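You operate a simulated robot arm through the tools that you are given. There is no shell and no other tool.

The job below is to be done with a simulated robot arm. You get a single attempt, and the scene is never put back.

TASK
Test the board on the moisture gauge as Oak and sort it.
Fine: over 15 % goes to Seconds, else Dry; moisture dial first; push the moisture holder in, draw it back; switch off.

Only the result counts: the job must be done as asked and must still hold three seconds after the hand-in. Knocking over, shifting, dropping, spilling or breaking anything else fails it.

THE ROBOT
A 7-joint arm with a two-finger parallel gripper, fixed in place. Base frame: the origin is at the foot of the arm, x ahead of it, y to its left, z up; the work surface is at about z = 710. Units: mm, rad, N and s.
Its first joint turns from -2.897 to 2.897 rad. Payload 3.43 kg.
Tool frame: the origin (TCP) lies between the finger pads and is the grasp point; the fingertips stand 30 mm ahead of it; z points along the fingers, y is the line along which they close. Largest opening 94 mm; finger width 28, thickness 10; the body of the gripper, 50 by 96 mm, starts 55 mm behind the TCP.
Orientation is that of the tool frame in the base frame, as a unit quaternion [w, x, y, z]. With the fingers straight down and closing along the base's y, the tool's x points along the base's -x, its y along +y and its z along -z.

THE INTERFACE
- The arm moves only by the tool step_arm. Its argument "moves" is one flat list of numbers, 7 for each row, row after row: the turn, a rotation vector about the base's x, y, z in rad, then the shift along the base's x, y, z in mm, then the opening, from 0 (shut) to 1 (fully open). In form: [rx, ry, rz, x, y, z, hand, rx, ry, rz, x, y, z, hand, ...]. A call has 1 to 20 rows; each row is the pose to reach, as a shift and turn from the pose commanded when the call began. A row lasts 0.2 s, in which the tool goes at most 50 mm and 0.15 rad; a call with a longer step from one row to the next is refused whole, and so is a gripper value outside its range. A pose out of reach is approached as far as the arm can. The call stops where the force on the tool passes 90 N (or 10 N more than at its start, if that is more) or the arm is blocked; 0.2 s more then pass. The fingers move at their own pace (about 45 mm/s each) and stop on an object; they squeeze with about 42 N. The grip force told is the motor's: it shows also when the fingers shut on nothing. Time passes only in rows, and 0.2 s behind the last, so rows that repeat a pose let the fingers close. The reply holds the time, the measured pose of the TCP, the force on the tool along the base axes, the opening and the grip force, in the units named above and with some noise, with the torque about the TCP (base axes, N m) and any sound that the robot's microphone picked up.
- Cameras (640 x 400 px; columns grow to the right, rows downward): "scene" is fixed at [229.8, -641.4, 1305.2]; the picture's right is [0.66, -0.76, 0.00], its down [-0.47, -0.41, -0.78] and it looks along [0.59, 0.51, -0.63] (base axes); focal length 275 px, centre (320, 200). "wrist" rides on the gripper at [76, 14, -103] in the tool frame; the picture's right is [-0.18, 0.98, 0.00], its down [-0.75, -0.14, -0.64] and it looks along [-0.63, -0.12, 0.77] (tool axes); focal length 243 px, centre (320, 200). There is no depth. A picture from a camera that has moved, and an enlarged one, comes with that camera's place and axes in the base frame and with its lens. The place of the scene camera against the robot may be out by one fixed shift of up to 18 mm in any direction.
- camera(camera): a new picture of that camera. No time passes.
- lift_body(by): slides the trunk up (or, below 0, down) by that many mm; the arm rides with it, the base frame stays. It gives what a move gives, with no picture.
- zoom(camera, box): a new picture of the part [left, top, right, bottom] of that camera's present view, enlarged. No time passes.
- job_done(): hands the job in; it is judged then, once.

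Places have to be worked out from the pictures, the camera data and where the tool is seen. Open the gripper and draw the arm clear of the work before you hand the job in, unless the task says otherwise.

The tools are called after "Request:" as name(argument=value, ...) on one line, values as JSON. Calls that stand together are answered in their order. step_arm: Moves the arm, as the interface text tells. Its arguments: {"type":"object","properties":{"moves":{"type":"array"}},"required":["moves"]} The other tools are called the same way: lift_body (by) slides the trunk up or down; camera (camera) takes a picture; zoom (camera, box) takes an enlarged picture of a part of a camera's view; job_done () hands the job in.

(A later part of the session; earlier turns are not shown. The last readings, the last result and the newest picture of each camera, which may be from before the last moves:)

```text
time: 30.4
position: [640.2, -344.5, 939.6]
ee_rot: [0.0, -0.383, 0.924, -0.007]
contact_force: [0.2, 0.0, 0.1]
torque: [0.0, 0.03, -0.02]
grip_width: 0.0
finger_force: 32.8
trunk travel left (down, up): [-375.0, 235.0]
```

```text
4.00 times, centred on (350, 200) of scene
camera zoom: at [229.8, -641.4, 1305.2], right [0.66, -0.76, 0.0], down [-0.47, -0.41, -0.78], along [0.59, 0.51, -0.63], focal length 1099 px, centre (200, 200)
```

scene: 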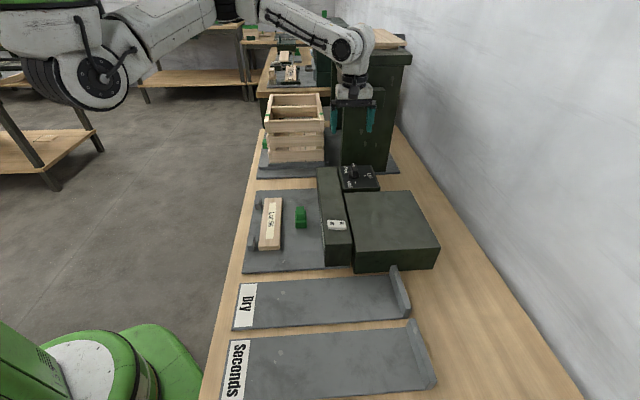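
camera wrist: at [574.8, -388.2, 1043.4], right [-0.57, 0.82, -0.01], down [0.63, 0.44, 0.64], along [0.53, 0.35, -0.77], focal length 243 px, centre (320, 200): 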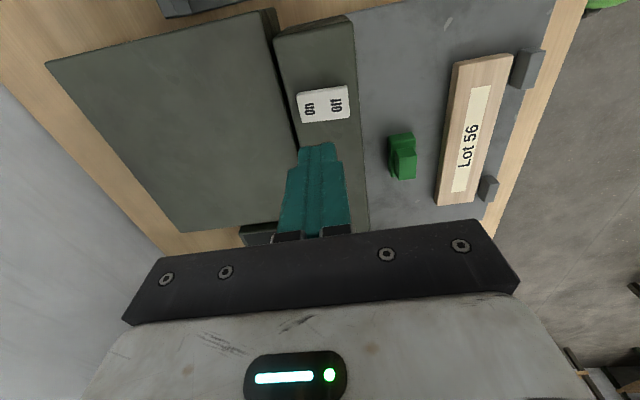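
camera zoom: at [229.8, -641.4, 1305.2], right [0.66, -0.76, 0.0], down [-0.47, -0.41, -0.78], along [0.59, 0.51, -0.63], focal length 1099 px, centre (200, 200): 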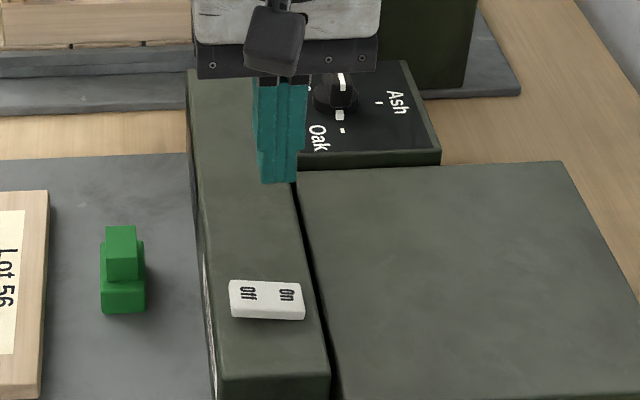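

The rocker's On half is centred near (648,-354) and Off near (629,-335), with the top at z≈812. I'll move over the On end and descend to just above it, with one zoom of the holder's profile from here first.

Request:
zoom(camera="wrist", box=[280, 30, 560, 210])

Request:
step_arm(moves=[0, 0, 0, 5, -6, -30, 0, 0, 0, 0, 10, -11.5, -65, 0, 0, 0, 0, 10, -11.5, -88, 0, 0, 0, 0, 10, -11.5, -88, 0])

Request:
zoom(camera="wrist", box=[240, 60, 440, 220])

Request:
zoom(camera="scene", box=[300, 180, 380, 250])

```text
2.22 times, centred on (420, 120) of wrist
camera zoom: at [574.8, -388.2, 1043.4], right [-0.57, 0.82, -0.01], down [0.63, 0.44, 0.64], along [0.53, 0.35, -0.77], focal length 539 px, centre (98, 378)
```

zoom: 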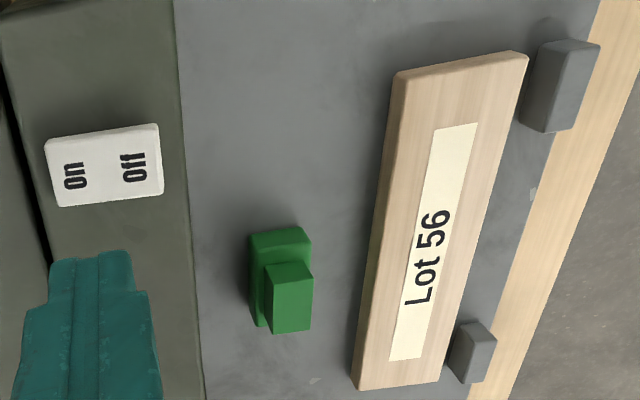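

```text
time: 31.4
position: [648.1, -356.9, 852.2]
ee_rot: [0.0, -0.382, 0.924, -0.007]
contact_force: [-0.7, 0.5, 0.5]
torque: [0.0, 0.01, 0.0]
grip_width: 0.0
finger_force: 32.6
trunk travel left (down, up): [-375.0, 235.0]
```

```text
2.50 times, centred on (340, 140) of wrist
camera zoom: at [582.6, -400.7, 955.1], right [-0.56, 0.83, -0.01], down [0.63, 0.44, 0.64], along [0.53, 0.35, -0.77], focal length 606 px, centre (270, 350)
```

zoom: 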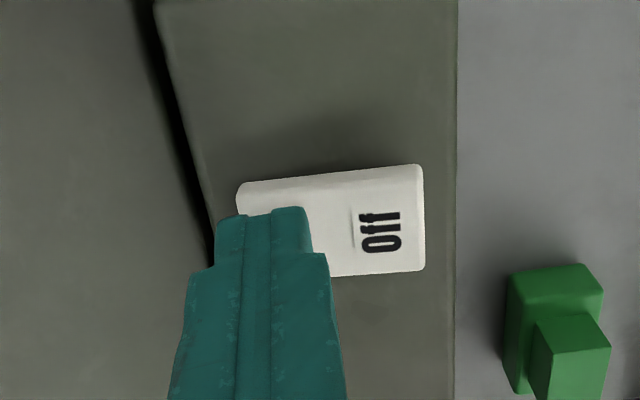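

```text
5.71 times, centred on (340, 215) of scene
camera zoom: at [229.8, -641.4, 1305.2], right [0.66, -0.76, 0.0], down [-0.47, -0.41, -0.78], along [0.59, 0.51, -0.63], focal length 1570 px, centre (206, 114)
```

zoom: 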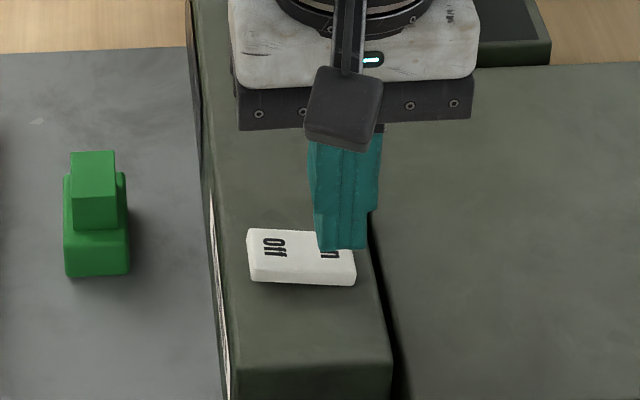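

The fingertips hover over the On half. I'll press down in small steps.

Request:
step_arm(moves=[0, 0, 0, 0.5, 0, -3, 0, 0, 0, 0, 0.5, 0, -6, 0, 0, 0, 0, 0.5, 0, -8, 0, 0, 0, 0, 0.5, 0, -10, 0])

```text
time: 32.4
position: [648.4, -357.7, 840.7]
ee_rot: [-0.001, -0.383, 0.924, -0.007]
contact_force: [-0.3, 0.4, 1.2]
torque: [-0.04, 0.01, -0.05]
grip_width: 0.0
finger_force: 32.7
trunk travel left (down, up): [-375.0, 235.0]
```

No contact yet, so I press a little lower.

Request:
step_arm(moves=[0, 0, 0, 0, 0, -2, 0, 0, 0, 0, 0, 0, -4, 0, 0, 0, 0, 0, 0, -5, 0, 0, 0, 0, 0, 0, -6, 0])

Request:
zoom(camera="scene", box=[300, 180, 380, 250])

```text
time: 33.4
position: [649.0, -357.3, 841.1]
ee_rot: [0.0, -0.382, 0.924, -0.01]
contact_force: [-6.5, 15.0, 67.8]
torque: [1.08, 0.37, -0.04]
grip_width: 0.0
finger_force: 32.8
trunk travel left (down, up): [-375.0, 235.0]
```

```text
5.71 times, centred on (340, 215) of scene
camera zoom: at [229.8, -641.4, 1305.2], right [0.66, -0.76, 0.0], down [-0.47, -0.41, -0.78], along [0.59, 0.51, -0.63], focal length 1570 px, centre (206, 114)
```

zoom: 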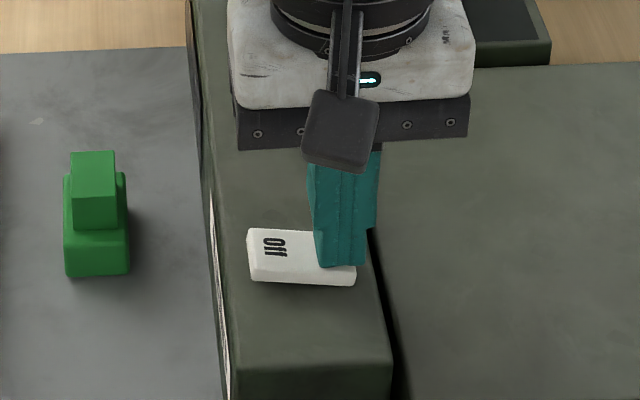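

Force is 68 N without further travel. I'll lift and look at the rocker and the display.

Request:
step_arm(moves=[0, 0, 0, 0, 0, 6, 0, 0, 0, 0, 0, 0, 30, 0, 0, 0, 0, 20, 20, 70, 0, 0, 0, 0, 50, 50, 90, 0])

Request:
camera(camera="wrist")

Request:
zoom(camera="scene", box=[310, 200, 370, 250])

Request:
zoom(camera="wrist", box=[260, 60, 400, 160])

```text
time: 34.4
position: [700.3, -308.0, 924.2]
ee_rot: [-0.001, -0.383, 0.924, -0.007]
contact_force: [0.1, -0.8, -0.1]
torque: [0.03, 0.02, 0.02]
grip_width: 0.0
finger_force: 32.9
trunk travel left (down, up): [-375.0, 235.0]
```

```text
taken
camera wrist: at [634.4, -351.0, 1027.9], right [-0.56, 0.83, -0.01], down [0.63, 0.44, 0.64], along [0.53, 0.35, -0.77], focal length 243 px, centre (320, 200)
```

wrist: 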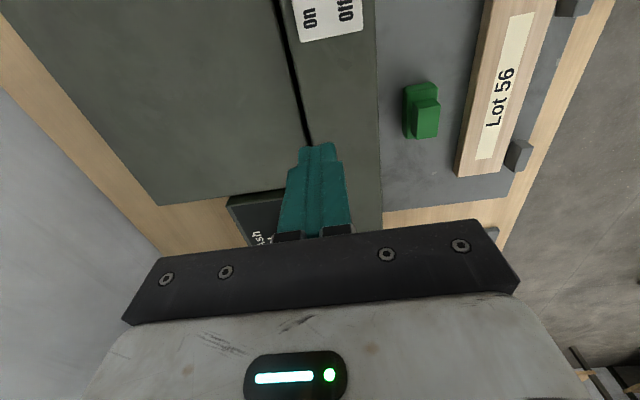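

```text
8.00 times, centred on (340, 225) of scene
camera zoom: at [229.8, -641.4, 1305.2], right [0.66, -0.76, 0.0], down [-0.47, -0.41, -0.78], along [0.59, 0.51, -0.63], focal length 2198 px, centre (160, 0)
```

zoom: 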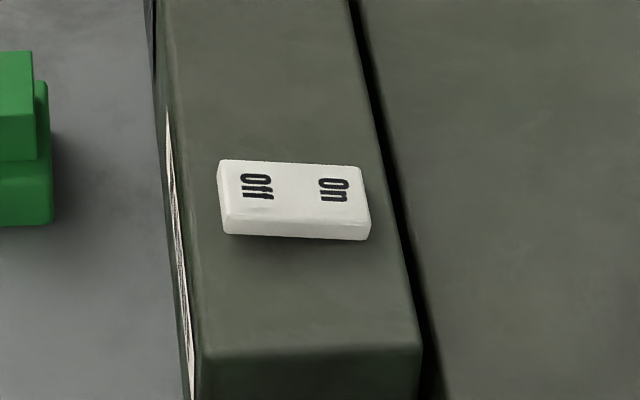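

```text
4.00 times, centred on (330, 110) of wrist
camera zoom: at [634.4, -351.0, 1027.9], right [-0.56, 0.83, -0.01], down [0.63, 0.44, 0.64], along [0.53, 0.35, -0.77], focal length 970 px, centre (280, 560)
```

zoom: 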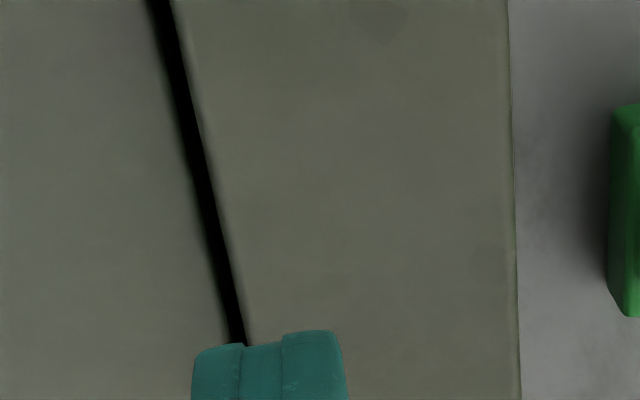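

I'll compare the rocker with the initial zoom, using the same box.

Request:
zoom(camera="scene", box=[240, 150, 450, 280])

Request:
zoom(camera="wrist", box=[270, 0, 390, 60])

```text
3.05 times, centred on (345, 215) of scene
camera zoom: at [229.8, -641.4, 1305.2], right [0.66, -0.76, 0.0], down [-0.47, -0.41, -0.78], along [0.59, 0.51, -0.63], focal length 838 px, centre (244, 154)
```

zoom: 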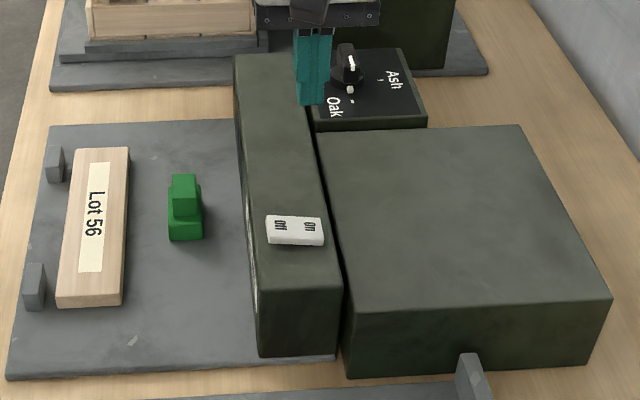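

```text
5.33 times, centred on (330, 30) of wrist
camera zoom: at [634.4, -351.0, 1027.9], right [-0.56, 0.83, -0.01], down [0.63, 0.44, 0.64], along [0.53, 0.35, -0.77], focal length 1294 px, centre (267, 1107)
```

zoom: 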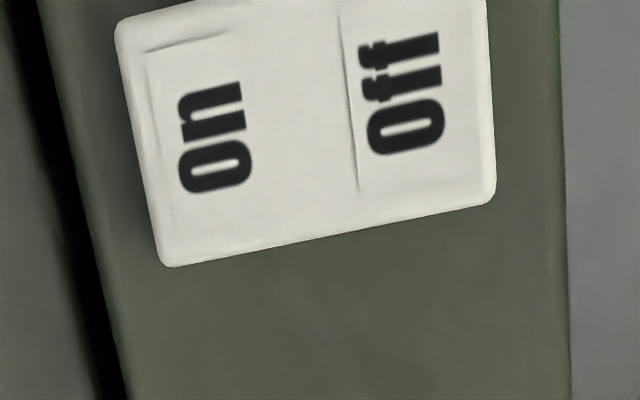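

The rocker looks similar, so the display has to tell me whether it's on. I'll swing the camera to the board side to see the gauge's slanted display.

Request:
step_arm(moves=[0, 0, -0.14, 6, 12, 1, 0, 0, 0, -0.28, 12, 24, 2, 0, 0, 0, -0.42, 18, 36, 3, 0, 0, 0, -0.56, 24, 48, 4, 0, 0, 0, -0.7, 30, 60, 5, 0, 0, 0, -0.84, 36, 72, 6, 0, 0, 0, -0.98, 42, 84, 7, 0, 0, 0, -1.12, 48, 96, 8, 0, 0, 0, -1.26, 54, 108, 9, 0, 0, 0, -1.4, 55, 118, 10, 0, 0, 0, -1.54, 55, 118, 10, 0])

Request:
camera(camera="wrist")

Request:
zoom(camera="wrist", box=[180, 0, 480, 180])

```text
time: 36.8
position: [754.1, -188.9, 935.2]
ee_rot: [-0.005, 0.37, 0.929, -0.004]
contact_force: [-0.6, -0.4, -0.5]
torque: [0.01, -0.01, -0.02]
grip_width: 0.0
finger_force: 33.2
trunk travel left (down, up): [-375.0, 235.0]
```

```text
taken
camera wrist: at [709.5, -126.5, 1038.8], right [0.81, 0.59, -0.01], down [0.46, -0.62, 0.64], along [0.37, -0.52, -0.77], focal length 243 px, centre (320, 200)
```

wrist: 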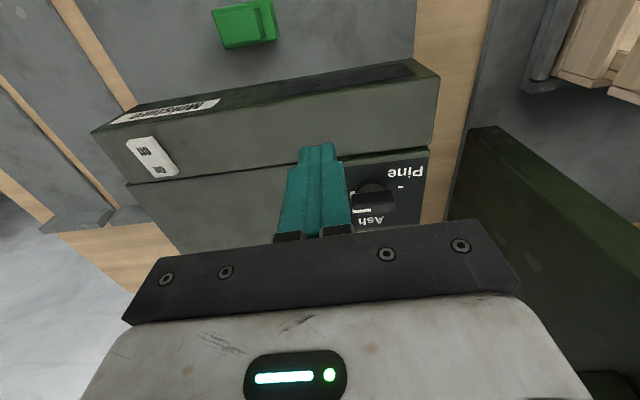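

```text
2.13 times, centred on (330, 90) of wrist
camera zoom: at [709.5, -126.5, 1038.8], right [0.81, 0.59, -0.01], down [0.46, -0.62, 0.64], along [0.37, -0.52, -0.77], focal length 518 px, centre (299, 435)
```

zoom: 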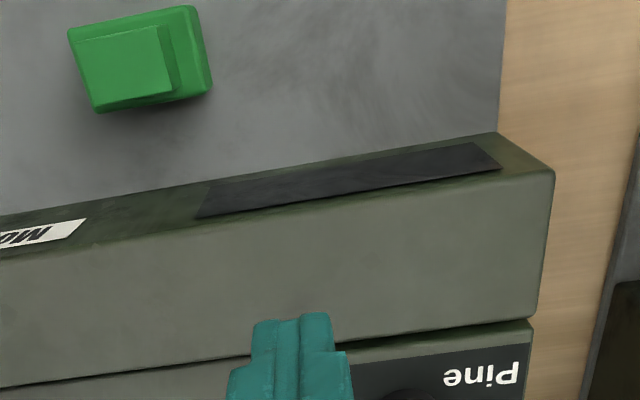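

The display is still blank. I'll zoom on the rocker from this side to judge which end is down.

Request:
zoom(camera="wrist", box=[110, 120, 200, 190])

Request:
zoom(camera="wrist", box=[290, 50, 450, 110])

```text
5.71 times, centred on (155, 155) of wrist
camera zoom: at [709.5, -126.5, 1038.8], right [0.81, 0.59, -0.01], down [0.46, -0.62, 0.64], along [0.37, -0.52, -0.77], focal length 1386 px, centre (1263, 457)
```

zoom: 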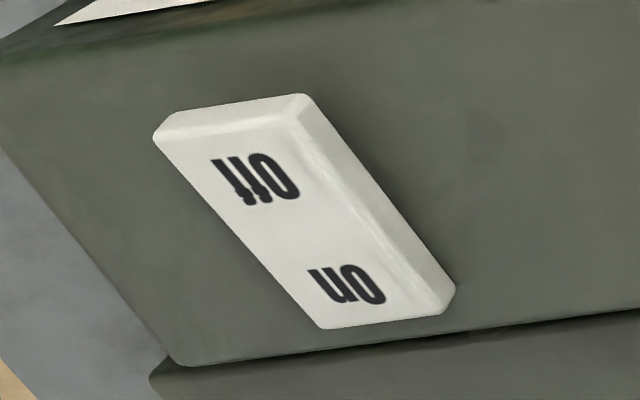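

```text
4.00 times, centred on (370, 80) of wrist
camera zoom: at [709.5, -126.5, 1038.8], right [0.81, 0.59, -0.01], down [0.46, -0.62, 0.64], along [0.37, -0.52, -0.77], focal length 970 px, centre (120, 680)
```

zoom: 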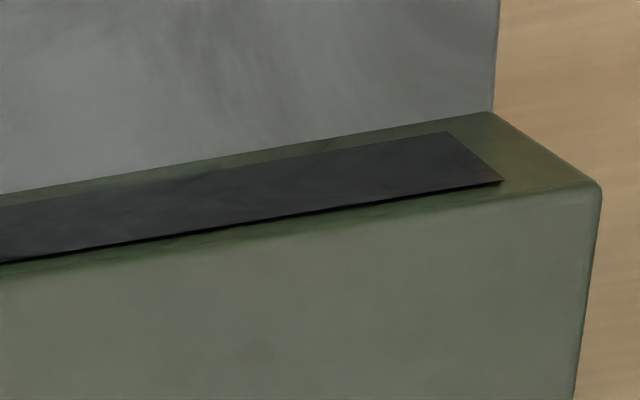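

To tell whether the rocker moved, I'll repeat an earlier identical scene zoom (taken before pressing) and compare pixels.

Request:
zoom(camera="scene", box=[280, 195, 330, 240])

Request:
zoom(camera="scene", box=[300, 150, 400, 250])

```text
8.89 times, centred on (305, 218) of scene
camera zoom: at [229.8, -641.4, 1305.2], right [0.66, -0.76, 0.0], down [-0.47, -0.41, -0.78], along [0.59, 0.51, -0.63], focal length 2443 px, centre (453, 44)
```

zoom: 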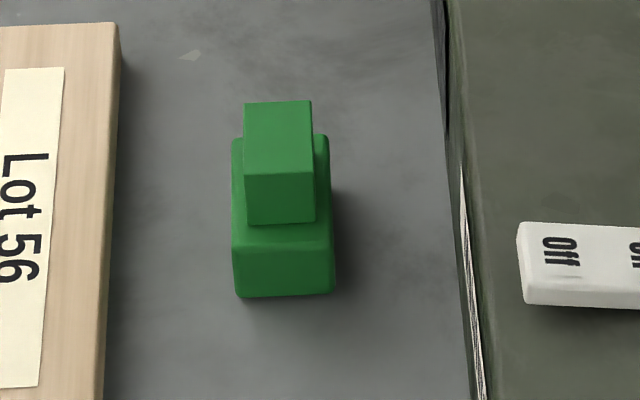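

```text
4.00 times, centred on (350, 200) of scene
camera zoom: at [229.8, -641.4, 1305.2], right [0.66, -0.76, 0.0], down [-0.47, -0.41, -0.78], along [0.59, 0.51, -0.63], focal length 1099 px, centre (200, 200)
```

zoom: 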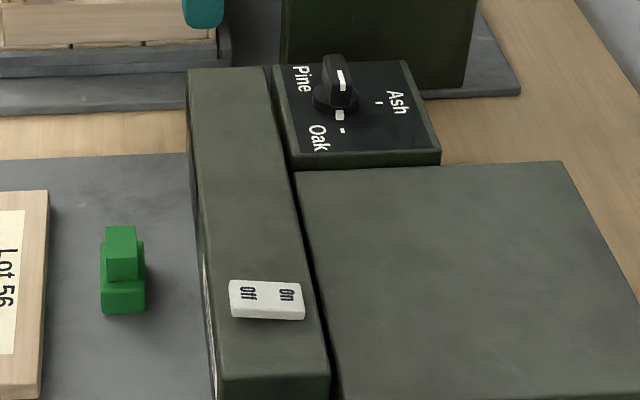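

The rocker hasn't changed position. I'll zoom to the maximum on it to judge its tilt.

Request:
zoom(camera="scene", box=[320, 210, 356, 236])

Request:
zoom(camera="wrist", box=[120, 130, 185, 180])

```text
15.38 times, centred on (338, 223) of scene
camera zoom: at [229.8, -641.4, 1305.2], right [0.66, -0.76, 0.0], down [-0.47, -0.41, -0.78], along [0.59, 0.51, -0.63], focal length 4228 px, centre (43, -154)
```

zoom: 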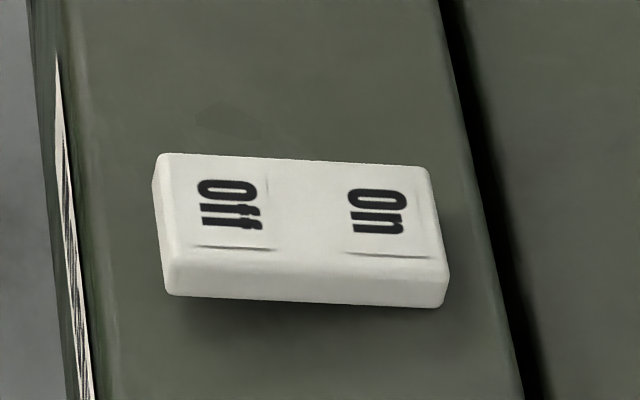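

```text
8.00 times, centred on (152, 155) of wrist
camera zoom: at [709.5, -126.5, 1038.8], right [0.81, 0.59, -0.01], down [0.46, -0.62, 0.64], along [0.37, -0.52, -0.77], focal length 1941 px, centre (1660, 560)
```

zoom: 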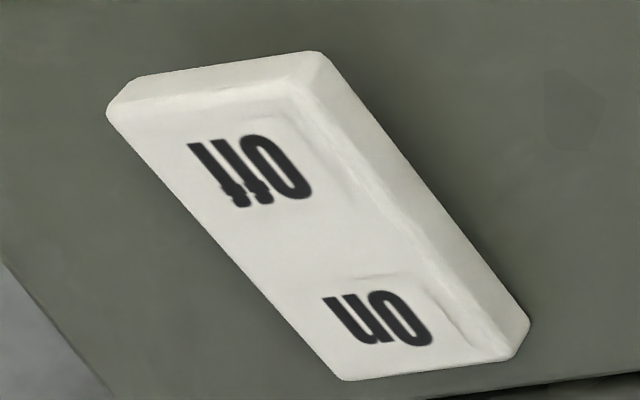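

The rocker is a tilted slab with its On end already down, and it was so before my press. The gauge is therefore already on, which fits the task only asking to switch it off. Next I move above the holder's knob (about (655,-190), top z≈764) with the hand at -45°, so the camera faces the display.

Request:
step_arm(moves=[0, 0, -0.027, -33, 0, -25, 0.3, 0, 0, -0.027, -66, 0, -50, 0.6, 0, 0, -0.027, -99, -1, -85, 0.6, 0, 0, -0.027, -99, -1, -85, 0.6, 0, 0, -0.027, -99, -1, -85, 0.6])

Request:
camera(camera="wrist")

Request:
zoom(camera="scene", box=[260, 150, 360, 250])

```text
time: 38.0
position: [654.7, -190.5, 851.1]
ee_rot: [-0.005, 0.38, 0.925, -0.006]
contact_force: [0.1, 0.7, -0.4]
torque: [-0.05, 0.01, -0.02]
grip_width: 56.3
finger_force: 0.1
trunk travel left (down, up): [-375.0, 235.0]
```

```text
taken
camera wrist: at [611.2, -127.6, 953.6], right [0.82, 0.57, -0.01], down [0.44, -0.63, 0.64], along [0.35, -0.53, -0.77], focal length 243 px, centre (320, 200)
```

wrist: 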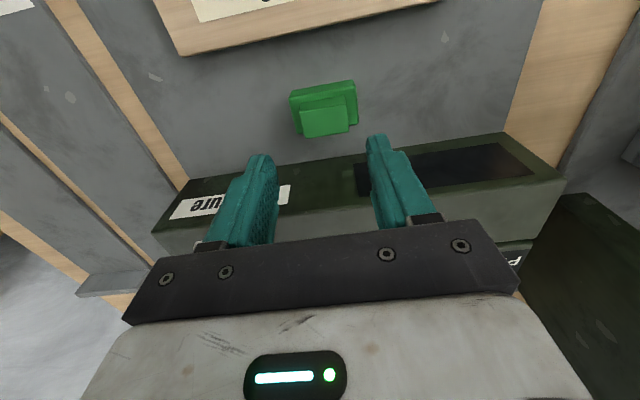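

```text
4.00 times, centred on (310, 200) of scene
camera zoom: at [229.8, -641.4, 1305.2], right [0.66, -0.76, 0.0], down [-0.47, -0.41, -0.78], along [0.59, 0.51, -0.63], focal length 1099 px, centre (360, 200)
```

zoom: 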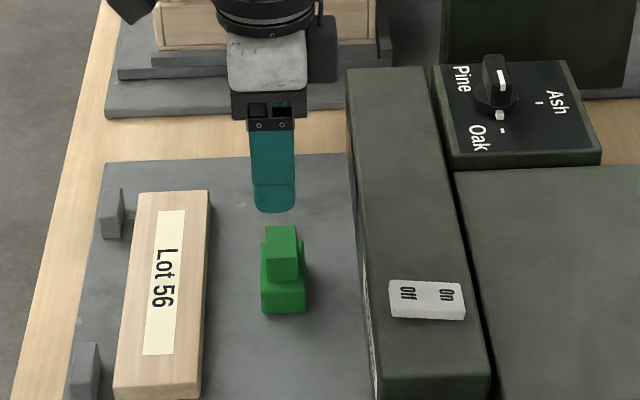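

The knob lies nearly under the TCP. I'll zoom to refine its position.

Request:
zoom(camera="wrist", box=[270, 60, 380, 150])

Request:
zoom(camera="wrist", box=[150, 0, 460, 160])

```text
4.44 times, centred on (325, 105) of wrist
camera zoom: at [611.2, -127.6, 953.6], right [0.82, 0.57, -0.01], down [0.44, -0.63, 0.64], along [0.35, -0.53, -0.77], focal length 1078 px, centre (298, 622)
```

zoom: 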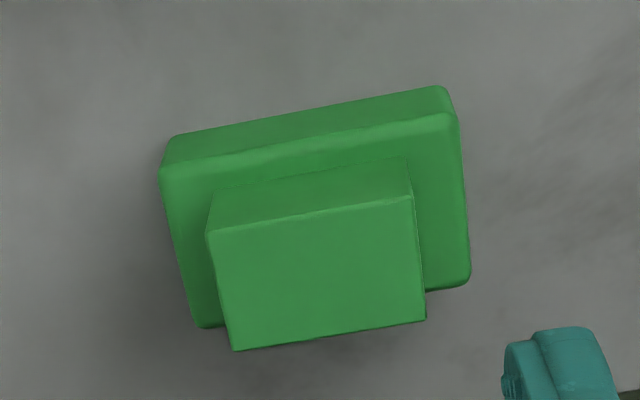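

```text
2.06 times, centred on (305, 80) of wrist
camera zoom: at [611.2, -127.6, 953.6], right [0.82, 0.57, -0.01], down [0.44, -0.63, 0.64], along [0.35, -0.53, -0.77], focal length 501 px, centre (351, 448)
```

zoom: 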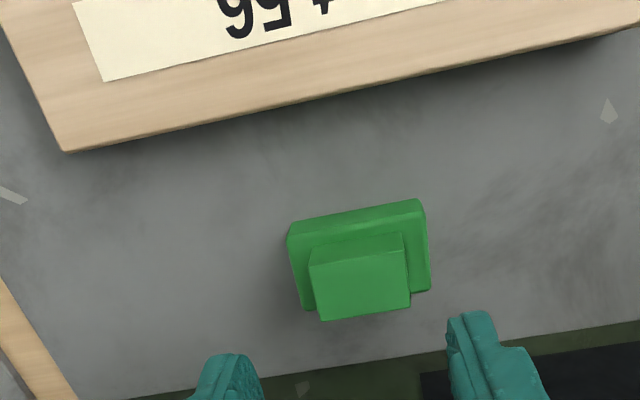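

The knob top centre is at (655,-189), right under the TCP. Descending to TCP z≈776 and gripping it.

Request:
step_arm(moves=[0, 0, 0, 0, 1, -30, 0.6, 0, 0, 0, 0, 1, -55, 0.6, 0, 0, 0, 0, 1, -75, 0.6, 0, 0, 0, 0, 1, -75, 0, 0, 0, 0, 0, 1, -75, 0, 0, 0, 0, 0, 1, -75, 0])

Request:
camera(camera="wrist")

Request:
zoom(camera="scene", box=[260, 150, 360, 250])

```text
time: 39.4
position: [654.5, -187.4, 775.7]
ee_rot: [-0.005, 0.381, 0.925, -0.004]
contact_force: [3.4, 3.6, -2.2]
torque: [0.26, -0.75, -0.48]
grip_width: 37.8
finger_force: 44.9
trunk travel left (down, up): [-375.0, 235.0]
```

```text
taken
camera wrist: at [611.3, -124.4, 878.6], right [0.82, 0.57, -0.01], down [0.44, -0.63, 0.64], along [0.36, -0.53, -0.77], focal length 243 px, centre (320, 200)
```

wrist: 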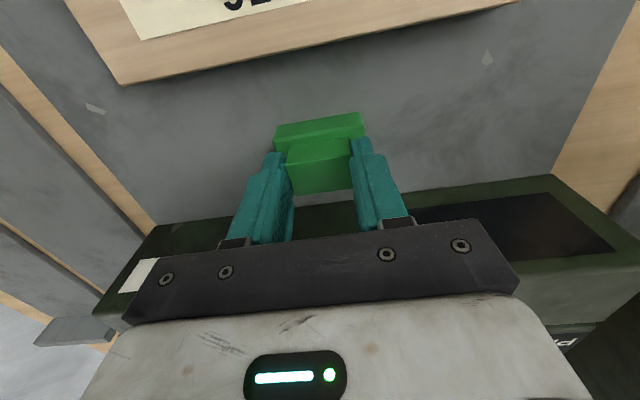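

```text
4.00 times, centred on (310, 200) of scene
camera zoom: at [229.8, -641.4, 1305.2], right [0.66, -0.76, 0.0], down [-0.47, -0.41, -0.78], along [0.59, 0.51, -0.63], focal length 1099 px, centre (360, 200)
```

zoom: 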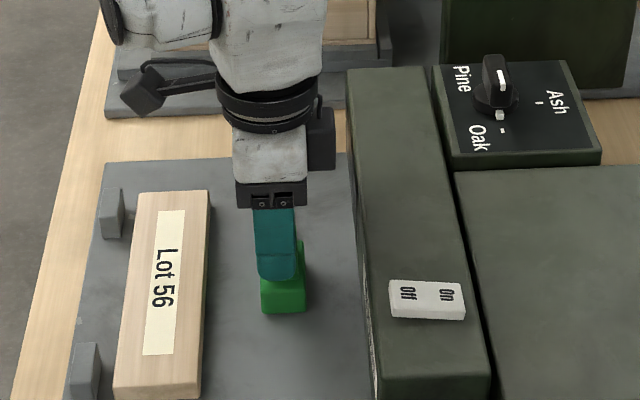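

The knob is gripped at 37.8 mm. I'll test by feel: 5 mm toward the board first, watching the force.

Request:
step_arm(moves=[0, 0, 0, -1.5, 1.5, 0, 0, 0, 0, 0, -3.5, 3.5, 0, 0, 0, 0, 0, -3.5, 3.5, 0, 0])

Request:
zoom(camera="scene", box=[260, 150, 360, 250])

```text
time: 40.2
position: [651.1, -184.9, 775.8]
ee_rot: [-0.003, 0.381, 0.925, -0.004]
contact_force: [11.2, -0.7, -8.5]
torque: [0.05, -1.4, -0.74]
grip_width: 37.9
finger_force: 45.6
trunk travel left (down, up): [-375.0, 235.0]
```

```text
4.00 times, centred on (310, 200) of scene
camera zoom: at [229.8, -641.4, 1305.2], right [0.66, -0.76, 0.0], down [-0.47, -0.41, -0.78], along [0.59, 0.51, -0.63], focal length 1099 px, centre (360, 200)
```

zoom: 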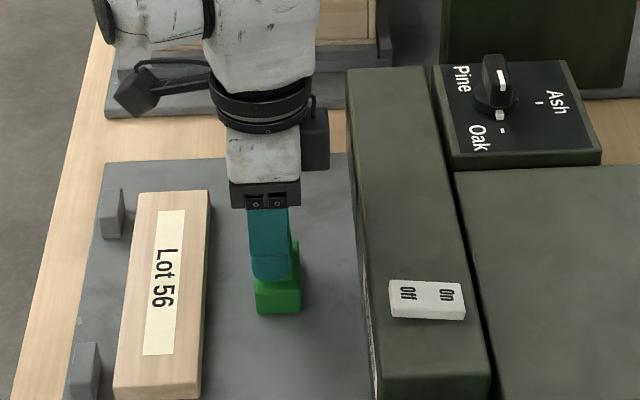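

It slides toward the board with about 8 N drag. I'll check the other way, to about 6 mm past the start, to see if that end is a stop.

Request:
step_arm(moves=[0, 0, 0, 2, -2, 0, 0, 0, 0, 0, 3.5, -3.5, 0, 0, 0, 0, 0, 5.5, -5.5, 0, 0, 0, 0, 0, 7.5, -7.5, 0, 0, 0, 0, 0, 7.5, -7.5, 0, 0])

Request:
zoom(camera="scene", box=[260, 150, 360, 250])

```text
time: 41.4
position: [657.7, -190.3, 774.7]
ee_rot: [-0.008, 0.381, 0.925, -0.002]
contact_force: [-18.1, 29.1, 4.2]
torque: [1.72, 0.26, -1.03]
grip_width: 37.9
finger_force: 44.9
trunk travel left (down, up): [-375.0, 235.0]
```

```text
4.00 times, centred on (310, 200) of scene
camera zoom: at [229.8, -641.4, 1305.2], right [0.66, -0.76, 0.0], down [-0.47, -0.41, -0.78], along [0.59, 0.51, -0.63], focal length 1099 px, centre (360, 200)
```

zoom: 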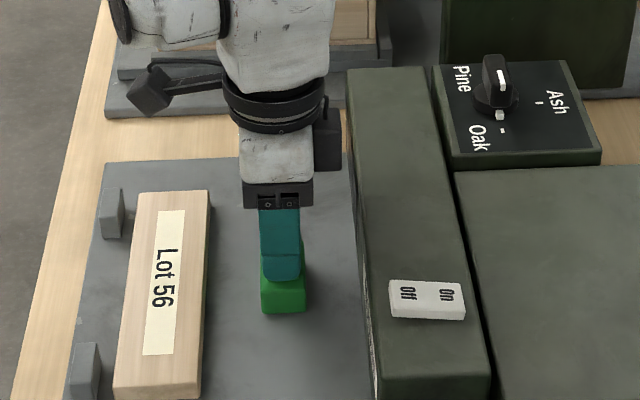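

The start position is the end stop on the gauge side, so "in" is toward the board, with the posts backing it. I push it about 40 mm toward the board and look.

Request:
step_arm(moves=[0, 0, 0, -5, 5, 0, 0, 0, 0, 0, -10, 10, 0, 0, 0, 0, 0, -15, 15, 0, 0, 0, 0, 0, -20, 20, 0, 0, 0, 0, 0, -25, 25, 0, 0, 0, 0, 0, -30, 30, 0, 0, 0, 0, 0, -30, 30, 0, 0])

Request:
camera(camera="wrist")

Request:
zoom(camera="scene", box=[240, 170, 340, 270])

```text
time: 43.0
position: [629.3, -162.5, 775.3]
ee_rot: [-0.004, 0.381, 0.925, -0.004]
contact_force: [12.3, 1.8, -12.4]
torque: [-0.16, -1.19, -0.72]
grip_width: 38.0
finger_force: 45.6
trunk travel left (down, up): [-375.0, 235.0]
```

```text
taken
camera wrist: at [586.1, -99.3, 878.7], right [0.82, 0.57, -0.01], down [0.44, -0.63, 0.64], along [0.36, -0.53, -0.77], focal length 243 px, centre (320, 200)
```

wrist: 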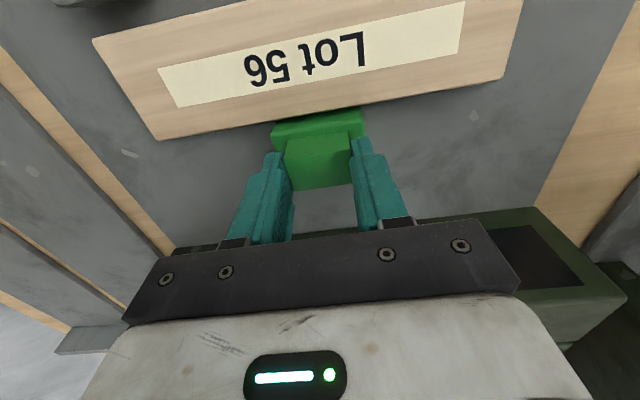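

```text
4.00 times, centred on (290, 220) of scene
camera zoom: at [229.8, -641.4, 1305.2], right [0.66, -0.76, 0.0], down [-0.47, -0.41, -0.78], along [0.59, 0.51, -0.63], focal length 1099 px, centre (440, 120)
```

zoom: 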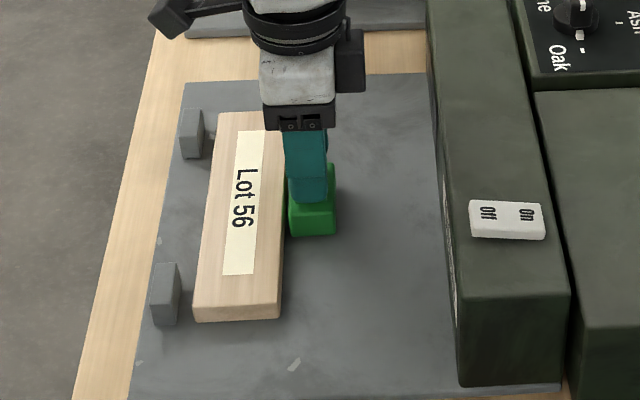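

The holder is just about at the board. I'll continue another 10 mm and check force and display.

Request:
step_arm(moves=[0, 0, 0, -2, 2, 0, 0, 0, 0, 0, -4, 4, 0, 0, 0, 0, 0, -6, 6, 0, 0, 0, 0, 0, -8, 8, 0, 0, 0, 0, 0, -8, 8, 0, 0])

Request:
camera(camera="wrist")

Request:
zoom(camera="scene", box=[240, 170, 340, 270])

```text
time: 44.2
position: [622.3, -154.6, 775.3]
ee_rot: [-0.006, 0.381, 0.924, -0.005]
contact_force: [11.6, -0.4, -21.8]
torque: [-0.17, -1.29, -0.52]
grip_width: 37.9
finger_force: 44.8
trunk travel left (down, up): [-375.0, 235.0]
```

```text
taken
camera wrist: at [578.4, -91.1, 878.9], right [0.82, 0.57, -0.01], down [0.44, -0.63, 0.64], along [0.35, -0.53, -0.77], focal length 243 px, centre (320, 200)
```

wrist: 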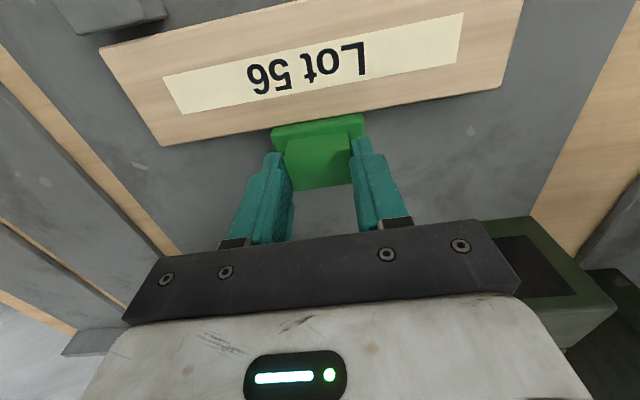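

```text
4.00 times, centred on (290, 220) of scene
camera zoom: at [229.8, -641.4, 1305.2], right [0.66, -0.76, 0.0], down [-0.47, -0.41, -0.78], along [0.59, 0.51, -0.63], focal length 1099 px, centre (440, 120)
```

zoom: 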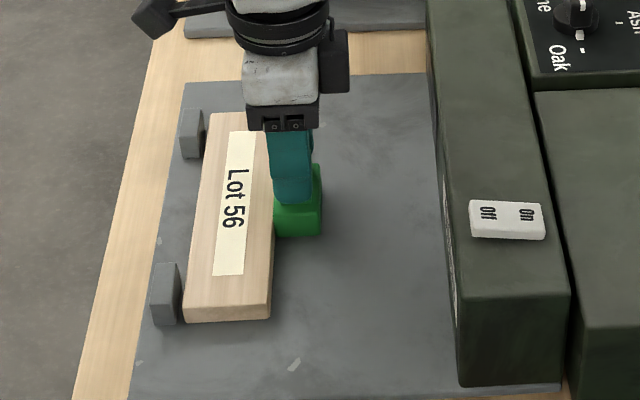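

The board is nearly against the posts. I push on a few mm more, gently.

Request:
step_arm(moves=[0, 0, 0, -1.5, 1.5, -1, 0, 0, 0, 0, -3, 3, -1.5, 0, 0, 0, 0, -4.5, 4.5, -1.5, 0, 0, 0, 0, -4.5, 4.5, -1.5, 0])

Request:
camera(camera="wrist")

Request:
zoom(camera="scene", box=[240, 170, 340, 270])

```text
time: 45.2
position: [617.7, -150.6, 774.5]
ee_rot: [-0.005, 0.381, 0.924, -0.005]
contact_force: [12.6, 0.7, 5.3]
torque: [1.33, 0.14, -0.2]
grip_width: 38.1
finger_force: 45.0
trunk travel left (down, up): [-375.0, 235.0]
```

```text
taken
camera wrist: at [574.2, -87.1, 878.7], right [0.82, 0.57, -0.01], down [0.44, -0.63, 0.64], along [0.36, -0.53, -0.77], focal length 243 px, centre (320, 200)
```

wrist: 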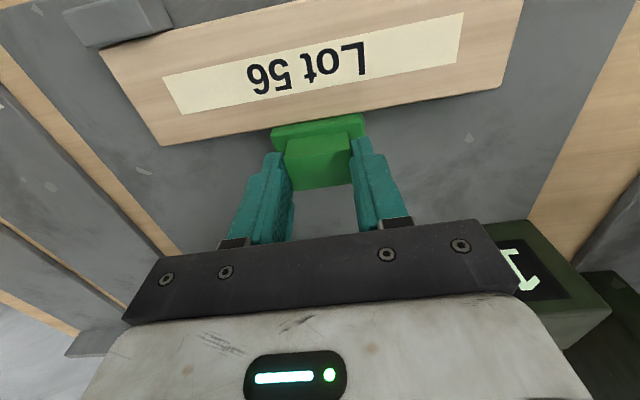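

```text
4.00 times, centred on (290, 220) of scene
camera zoom: at [229.8, -641.4, 1305.2], right [0.66, -0.76, 0.0], down [-0.47, -0.41, -0.78], along [0.59, 0.51, -0.63], focal length 1099 px, centre (440, 120)
```

zoom: 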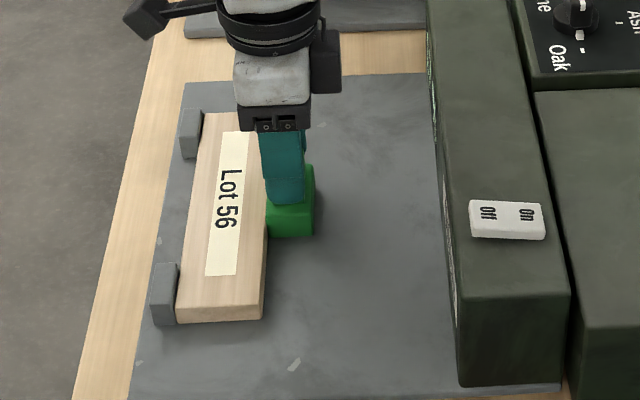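

The display has lit up. I'll zoom to read what is visible.

Request:
zoom(camera="wrist", box=[470, 210, 630, 330])

Request:
zoom(camera="scene", box=[310, 160, 340, 270])

```text
3.33 times, centred on (550, 270) of wrist
camera zoom: at [574.2, -87.1, 878.7], right [0.82, 0.57, -0.01], down [0.44, -0.63, 0.64], along [0.36, -0.53, -0.77], focal length 809 px, centre (-447, -33)
```

zoom: 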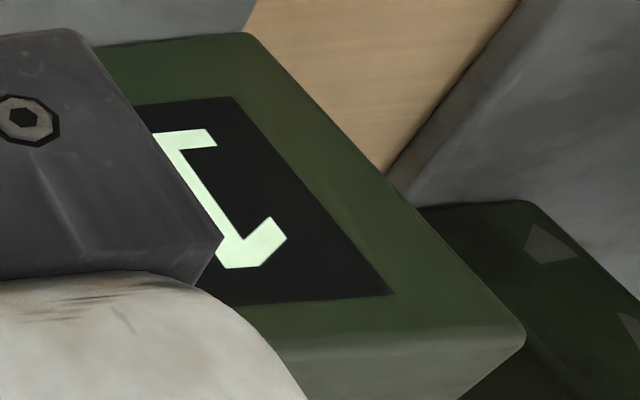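

```text
3.64 times, centred on (325, 215) of scene
camera zoom: at [229.8, -641.4, 1305.2], right [0.66, -0.76, 0.0], down [-0.47, -0.41, -0.78], along [0.59, 0.51, -0.63], focal length 999 px, centre (302, 146)
```

zoom: 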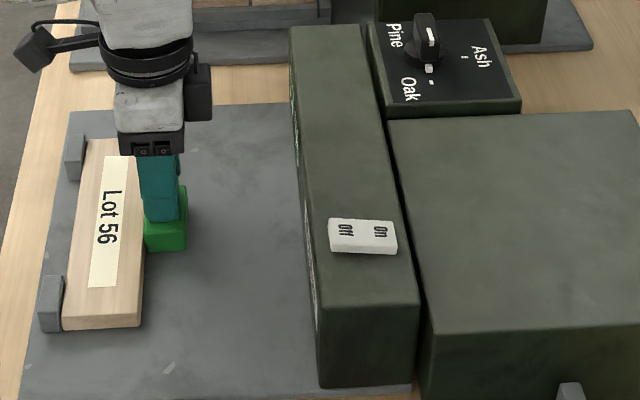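

The first digit is "1", seen upside down, and the rest is hidden by the hand. I'll release the knob, rise, and move to the pose where the display was in full view.

Request:
step_arm(moves=[0, 0, 0, 0, 0, 0, 0.6, 0, 0, 0, 0, 0, 0, 0.6, 0, 0, 0, 0, 0, 0, 0.6, 0, 0, 0, 0, 0, 35, 0.6, 0, 0, 0, 0, 0, 75, 0.6, 0, 0, 0, 20, -5, 115, 0.6, 0, 0, 0, 50, -10, 150, 0.3, 0, 0, 0, 90, -15, 150, 0, 0, 0, 0, 125, -20, 150, 0, 0, 0, 0, 125, -20, 150, 0])

Request:
camera(camera="wrist")

Request:
zoom(camera="scene", box=[240, 170, 340, 270])

```text
time: 47.4
position: [741.2, -169.1, 925.4]
ee_rot: [-0.004, 0.381, 0.924, -0.004]
contact_force: [0.0, -0.3, -0.2]
torque: [-0.01, -0.04, 0.01]
grip_width: 0.1
finger_force: 26.5
trunk travel left (down, up): [-375.0, 235.0]
```

```text
taken
camera wrist: at [697.9, -105.9, 1028.1], right [0.82, 0.57, -0.01], down [0.44, -0.63, 0.64], along [0.35, -0.53, -0.77], focal length 243 px, centre (320, 200)
```

wrist: 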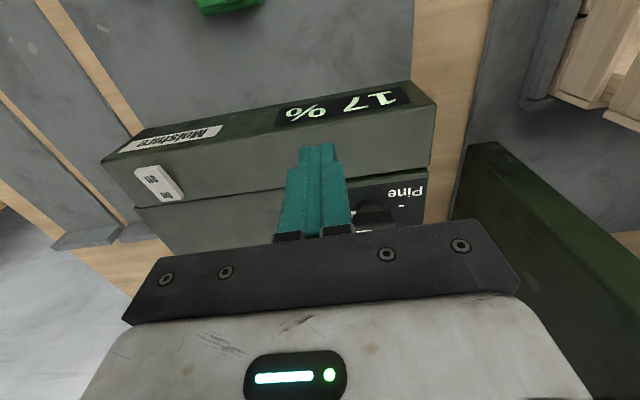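

```text
4.00 times, centred on (290, 220) of scene
camera zoom: at [229.8, -641.4, 1305.2], right [0.66, -0.76, 0.0], down [-0.47, -0.41, -0.78], along [0.59, 0.51, -0.63], focal length 1099 px, centre (440, 120)
```

zoom: 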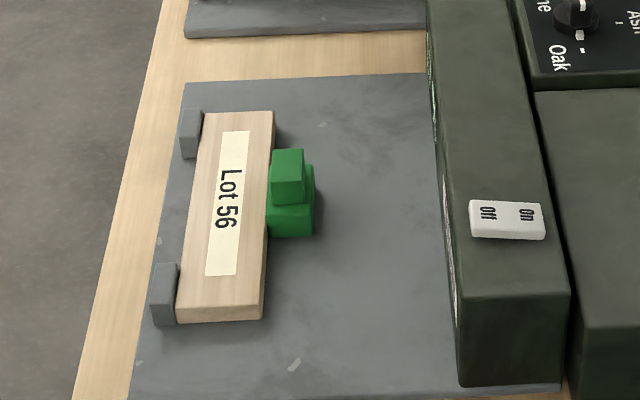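

Request:
zoom(camera="wrist", box=[260, 70, 440, 140])

Request:
zoom(camera="scene", box=[345, 150, 390, 190])

```text
3.56 times, centred on (350, 105) of wrist
camera zoom: at [697.9, -105.9, 1028.1], right [0.82, 0.57, -0.01], down [0.44, -0.63, 0.64], along [0.35, -0.53, -0.77], focal length 863 px, centre (213, 538)
```

zoom: 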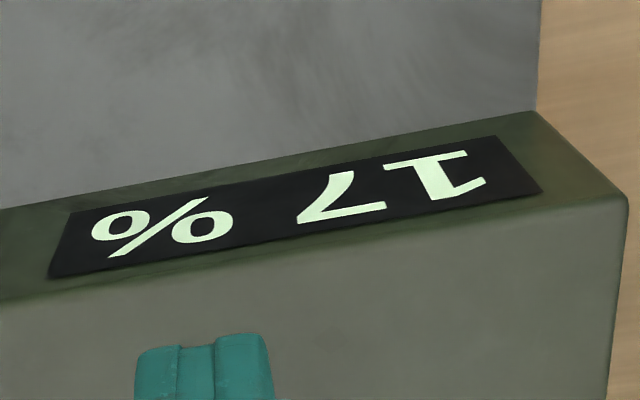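

```text
10.00 times, centred on (368, 170) of scene
camera zoom: at [229.8, -641.4, 1305.2], right [0.66, -0.76, 0.0], down [-0.47, -0.41, -0.78], along [0.59, 0.51, -0.63], focal length 2748 px, centre (-155, 500)
```

zoom: 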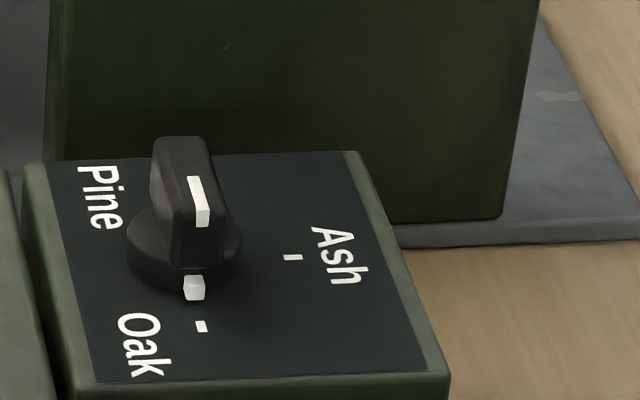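

The gauge reads 17 %, with the dial on Oak, so the board goes to Seconds. Now I go back to the knob to draw the holder back.

Request:
step_arm(moves=[0, 0, 0, -40, 5, 0, 0.3, 0, 0, 0, -80, 10, 0, 0.6, 0, 0, 0, -123.5, 18, -10, 0.6, 0, 0, 0, -123.5, 18, -50, 0.6, 0, 0, 0, -123.5, 18, -70, 0.6, 0, 0, 0, -123.5, 18, -70, 0.6])

Request:
camera(camera="wrist")

```text
time: 48.8
position: [618.6, -151.7, 854.6]
ee_rot: [-0.005, 0.381, 0.925, -0.004]
contact_force: [-0.1, -0.5, 0.3]
torque: [-0.01, -0.01, 0.0]
grip_width: 56.5
finger_force: 0.1
out of reach, approached as far as the arm can: row 3
trunk travel left (down, up): [-375.0, 235.0]
```

```text
taken
camera wrist: at [574.8, -87.6, 957.7], right [0.82, 0.57, -0.01], down [0.44, -0.63, 0.64], along [0.36, -0.53, -0.77], focal length 243 px, centre (320, 200)
```

wrist: 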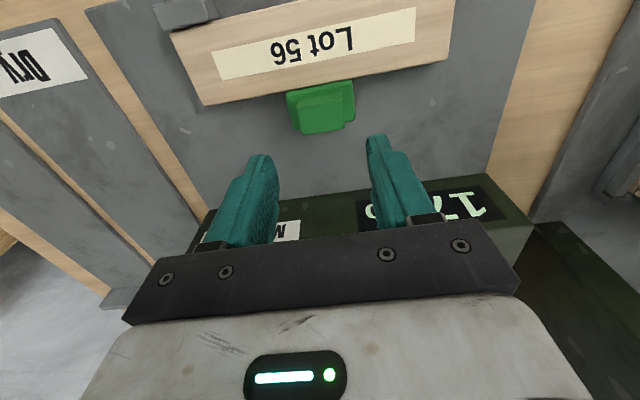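

The knob is between the fingers. I descend, grip, and draw the holder back toward the gauge to its stop.

Request:
step_arm(moves=[0, 0, 0, 0, 0, -30, 0.6, 0, 0, 0, 0, 0, -60, 0.6, 0, 0, 0, 0, 0, -79, 0.6, 0, 0, 0, 0, 0, -79, 0, 0, 0, 0, 0, 0, -79, 0, 0, 0, 0, 0, 0, -79, 0, 0, 0, 0, 5, -5, -79, 0, 0, 0, 0, 10, -10, -79, 0, 0, 0, 0, 15, -15, -79, 0, 0, 0, 0, 20, -20, -79, 0, 0, 0, 0, 25, -25, -79, 0, 0, 0, 0, 30, -30, -79, 0, 0, 0, 0, 35, -35, -79, 0, 0, 0, 0, 38, -38, -79, 0, 0, 0, 0, 40, -40, -79, 0, 0, 0, 0, 41, -41, -79, 0])

Request:
camera(camera="wrist")

Request:
zoom(camera="scene", box=[240, 170, 340, 270])

Request:
zoom(camera="scene", box=[280, 195, 330, 240])

```text
time: 52.2
position: [658.2, -191.6, 776.8]
ee_rot: [-0.006, 0.381, 0.925, -0.003]
contact_force: [-8.2, 22.0, 7.1]
torque: [0.35, -0.5, -0.86]
grip_width: 37.9
finger_force: 44.6
trunk travel left (down, up): [-375.0, 235.0]
```

```text
taken
camera wrist: at [614.8, -128.0, 879.0], right [0.82, 0.57, -0.01], down [0.45, -0.63, 0.64], along [0.36, -0.53, -0.77], focal length 243 px, centre (320, 200)
```

wrist: 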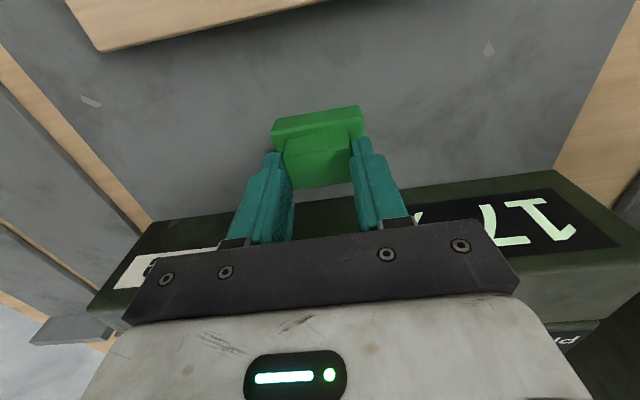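

```text
4.00 times, centred on (290, 220) of scene
camera zoom: at [229.8, -641.4, 1305.2], right [0.66, -0.76, 0.0], down [-0.47, -0.41, -0.78], along [0.59, 0.51, -0.63], focal length 1099 px, centre (440, 120)
```

zoom: 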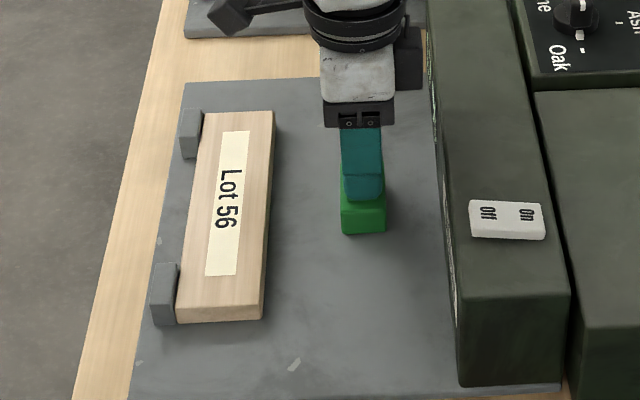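

```text
8.89 times, centred on (305, 218) of scene
camera zoom: at [229.8, -641.4, 1305.2], right [0.66, -0.76, 0.0], down [-0.47, -0.41, -0.78], along [0.59, 0.51, -0.63], focal length 2443 px, centre (453, 44)
```

zoom: 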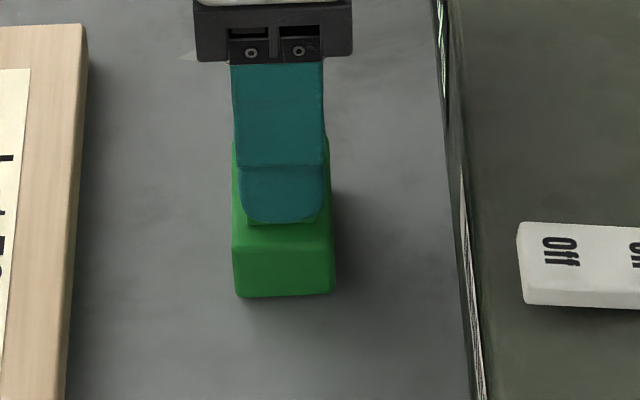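

The holder is back at its stop and the reading stays at 17 %. I release, rise, and move over the Off end of the rocker with closed fingers.

Request:
step_arm(moves=[0, 0, 0, -1, 1, 0, 0.6, 0, 0, 0, -1, 1, 0, 0.6, 0, 0, 0, -1, 1, 0, 0.6, 0, 0, 0, -1, 1, 35, 0.6, 0, 0, 0, -1, 1, 75, 0.4, 0, 0, 0, -1, 1, 105, 0, 0, 0, 0, -10, -40, 105, 0, 0, 0, 0, -20, -85, 105, 0, 0, 0, 0, -31, -130, 105, 0, 0, 0, 0, -31, -142, 105, 0, 0, 0, 0, -31, -142, 100, 0])

Request:
camera(camera="wrist")

Request:
zoom(camera="scene", box=[280, 170, 380, 270])

```text
time: 54.6
position: [628.6, -336.2, 874.8]
ee_rot: [-0.005, 0.381, 0.925, -0.005]
contact_force: [0.2, -0.2, 0.0]
torque: [-0.01, 0.01, 0.02]
grip_width: 0.0
finger_force: 33.2
trunk travel left (down, up): [-375.0, 235.0]
```

```text
taken
camera wrist: at [585.1, -272.1, 978.2], right [0.82, 0.57, -0.01], down [0.44, -0.63, 0.64], along [0.35, -0.53, -0.77], focal length 243 px, centre (320, 200)
```

wrist: 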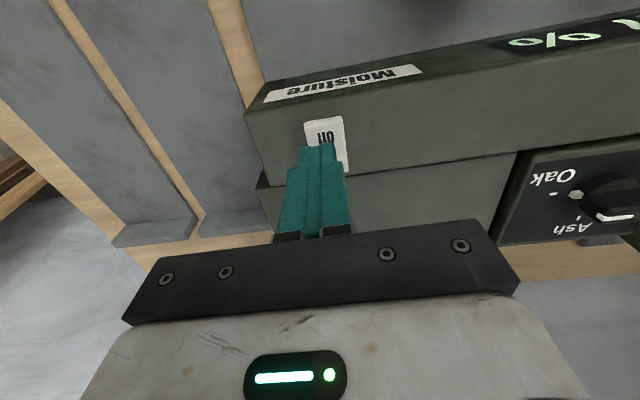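

```text
4.00 times, centred on (330, 220) of scene
camera zoom: at [229.8, -641.4, 1305.2], right [0.66, -0.76, 0.0], down [-0.47, -0.41, -0.78], along [0.59, 0.51, -0.63], focal length 1099 px, centre (280, 120)
```

zoom: 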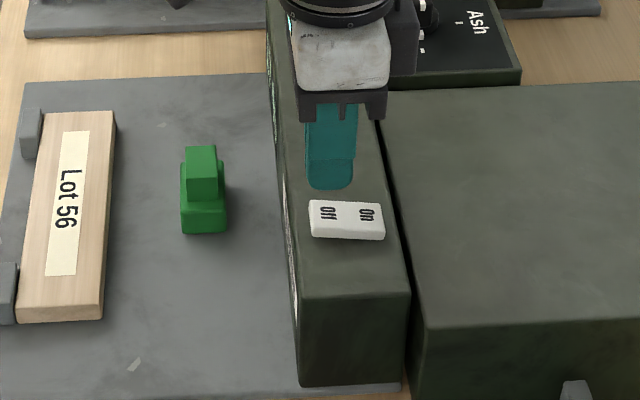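

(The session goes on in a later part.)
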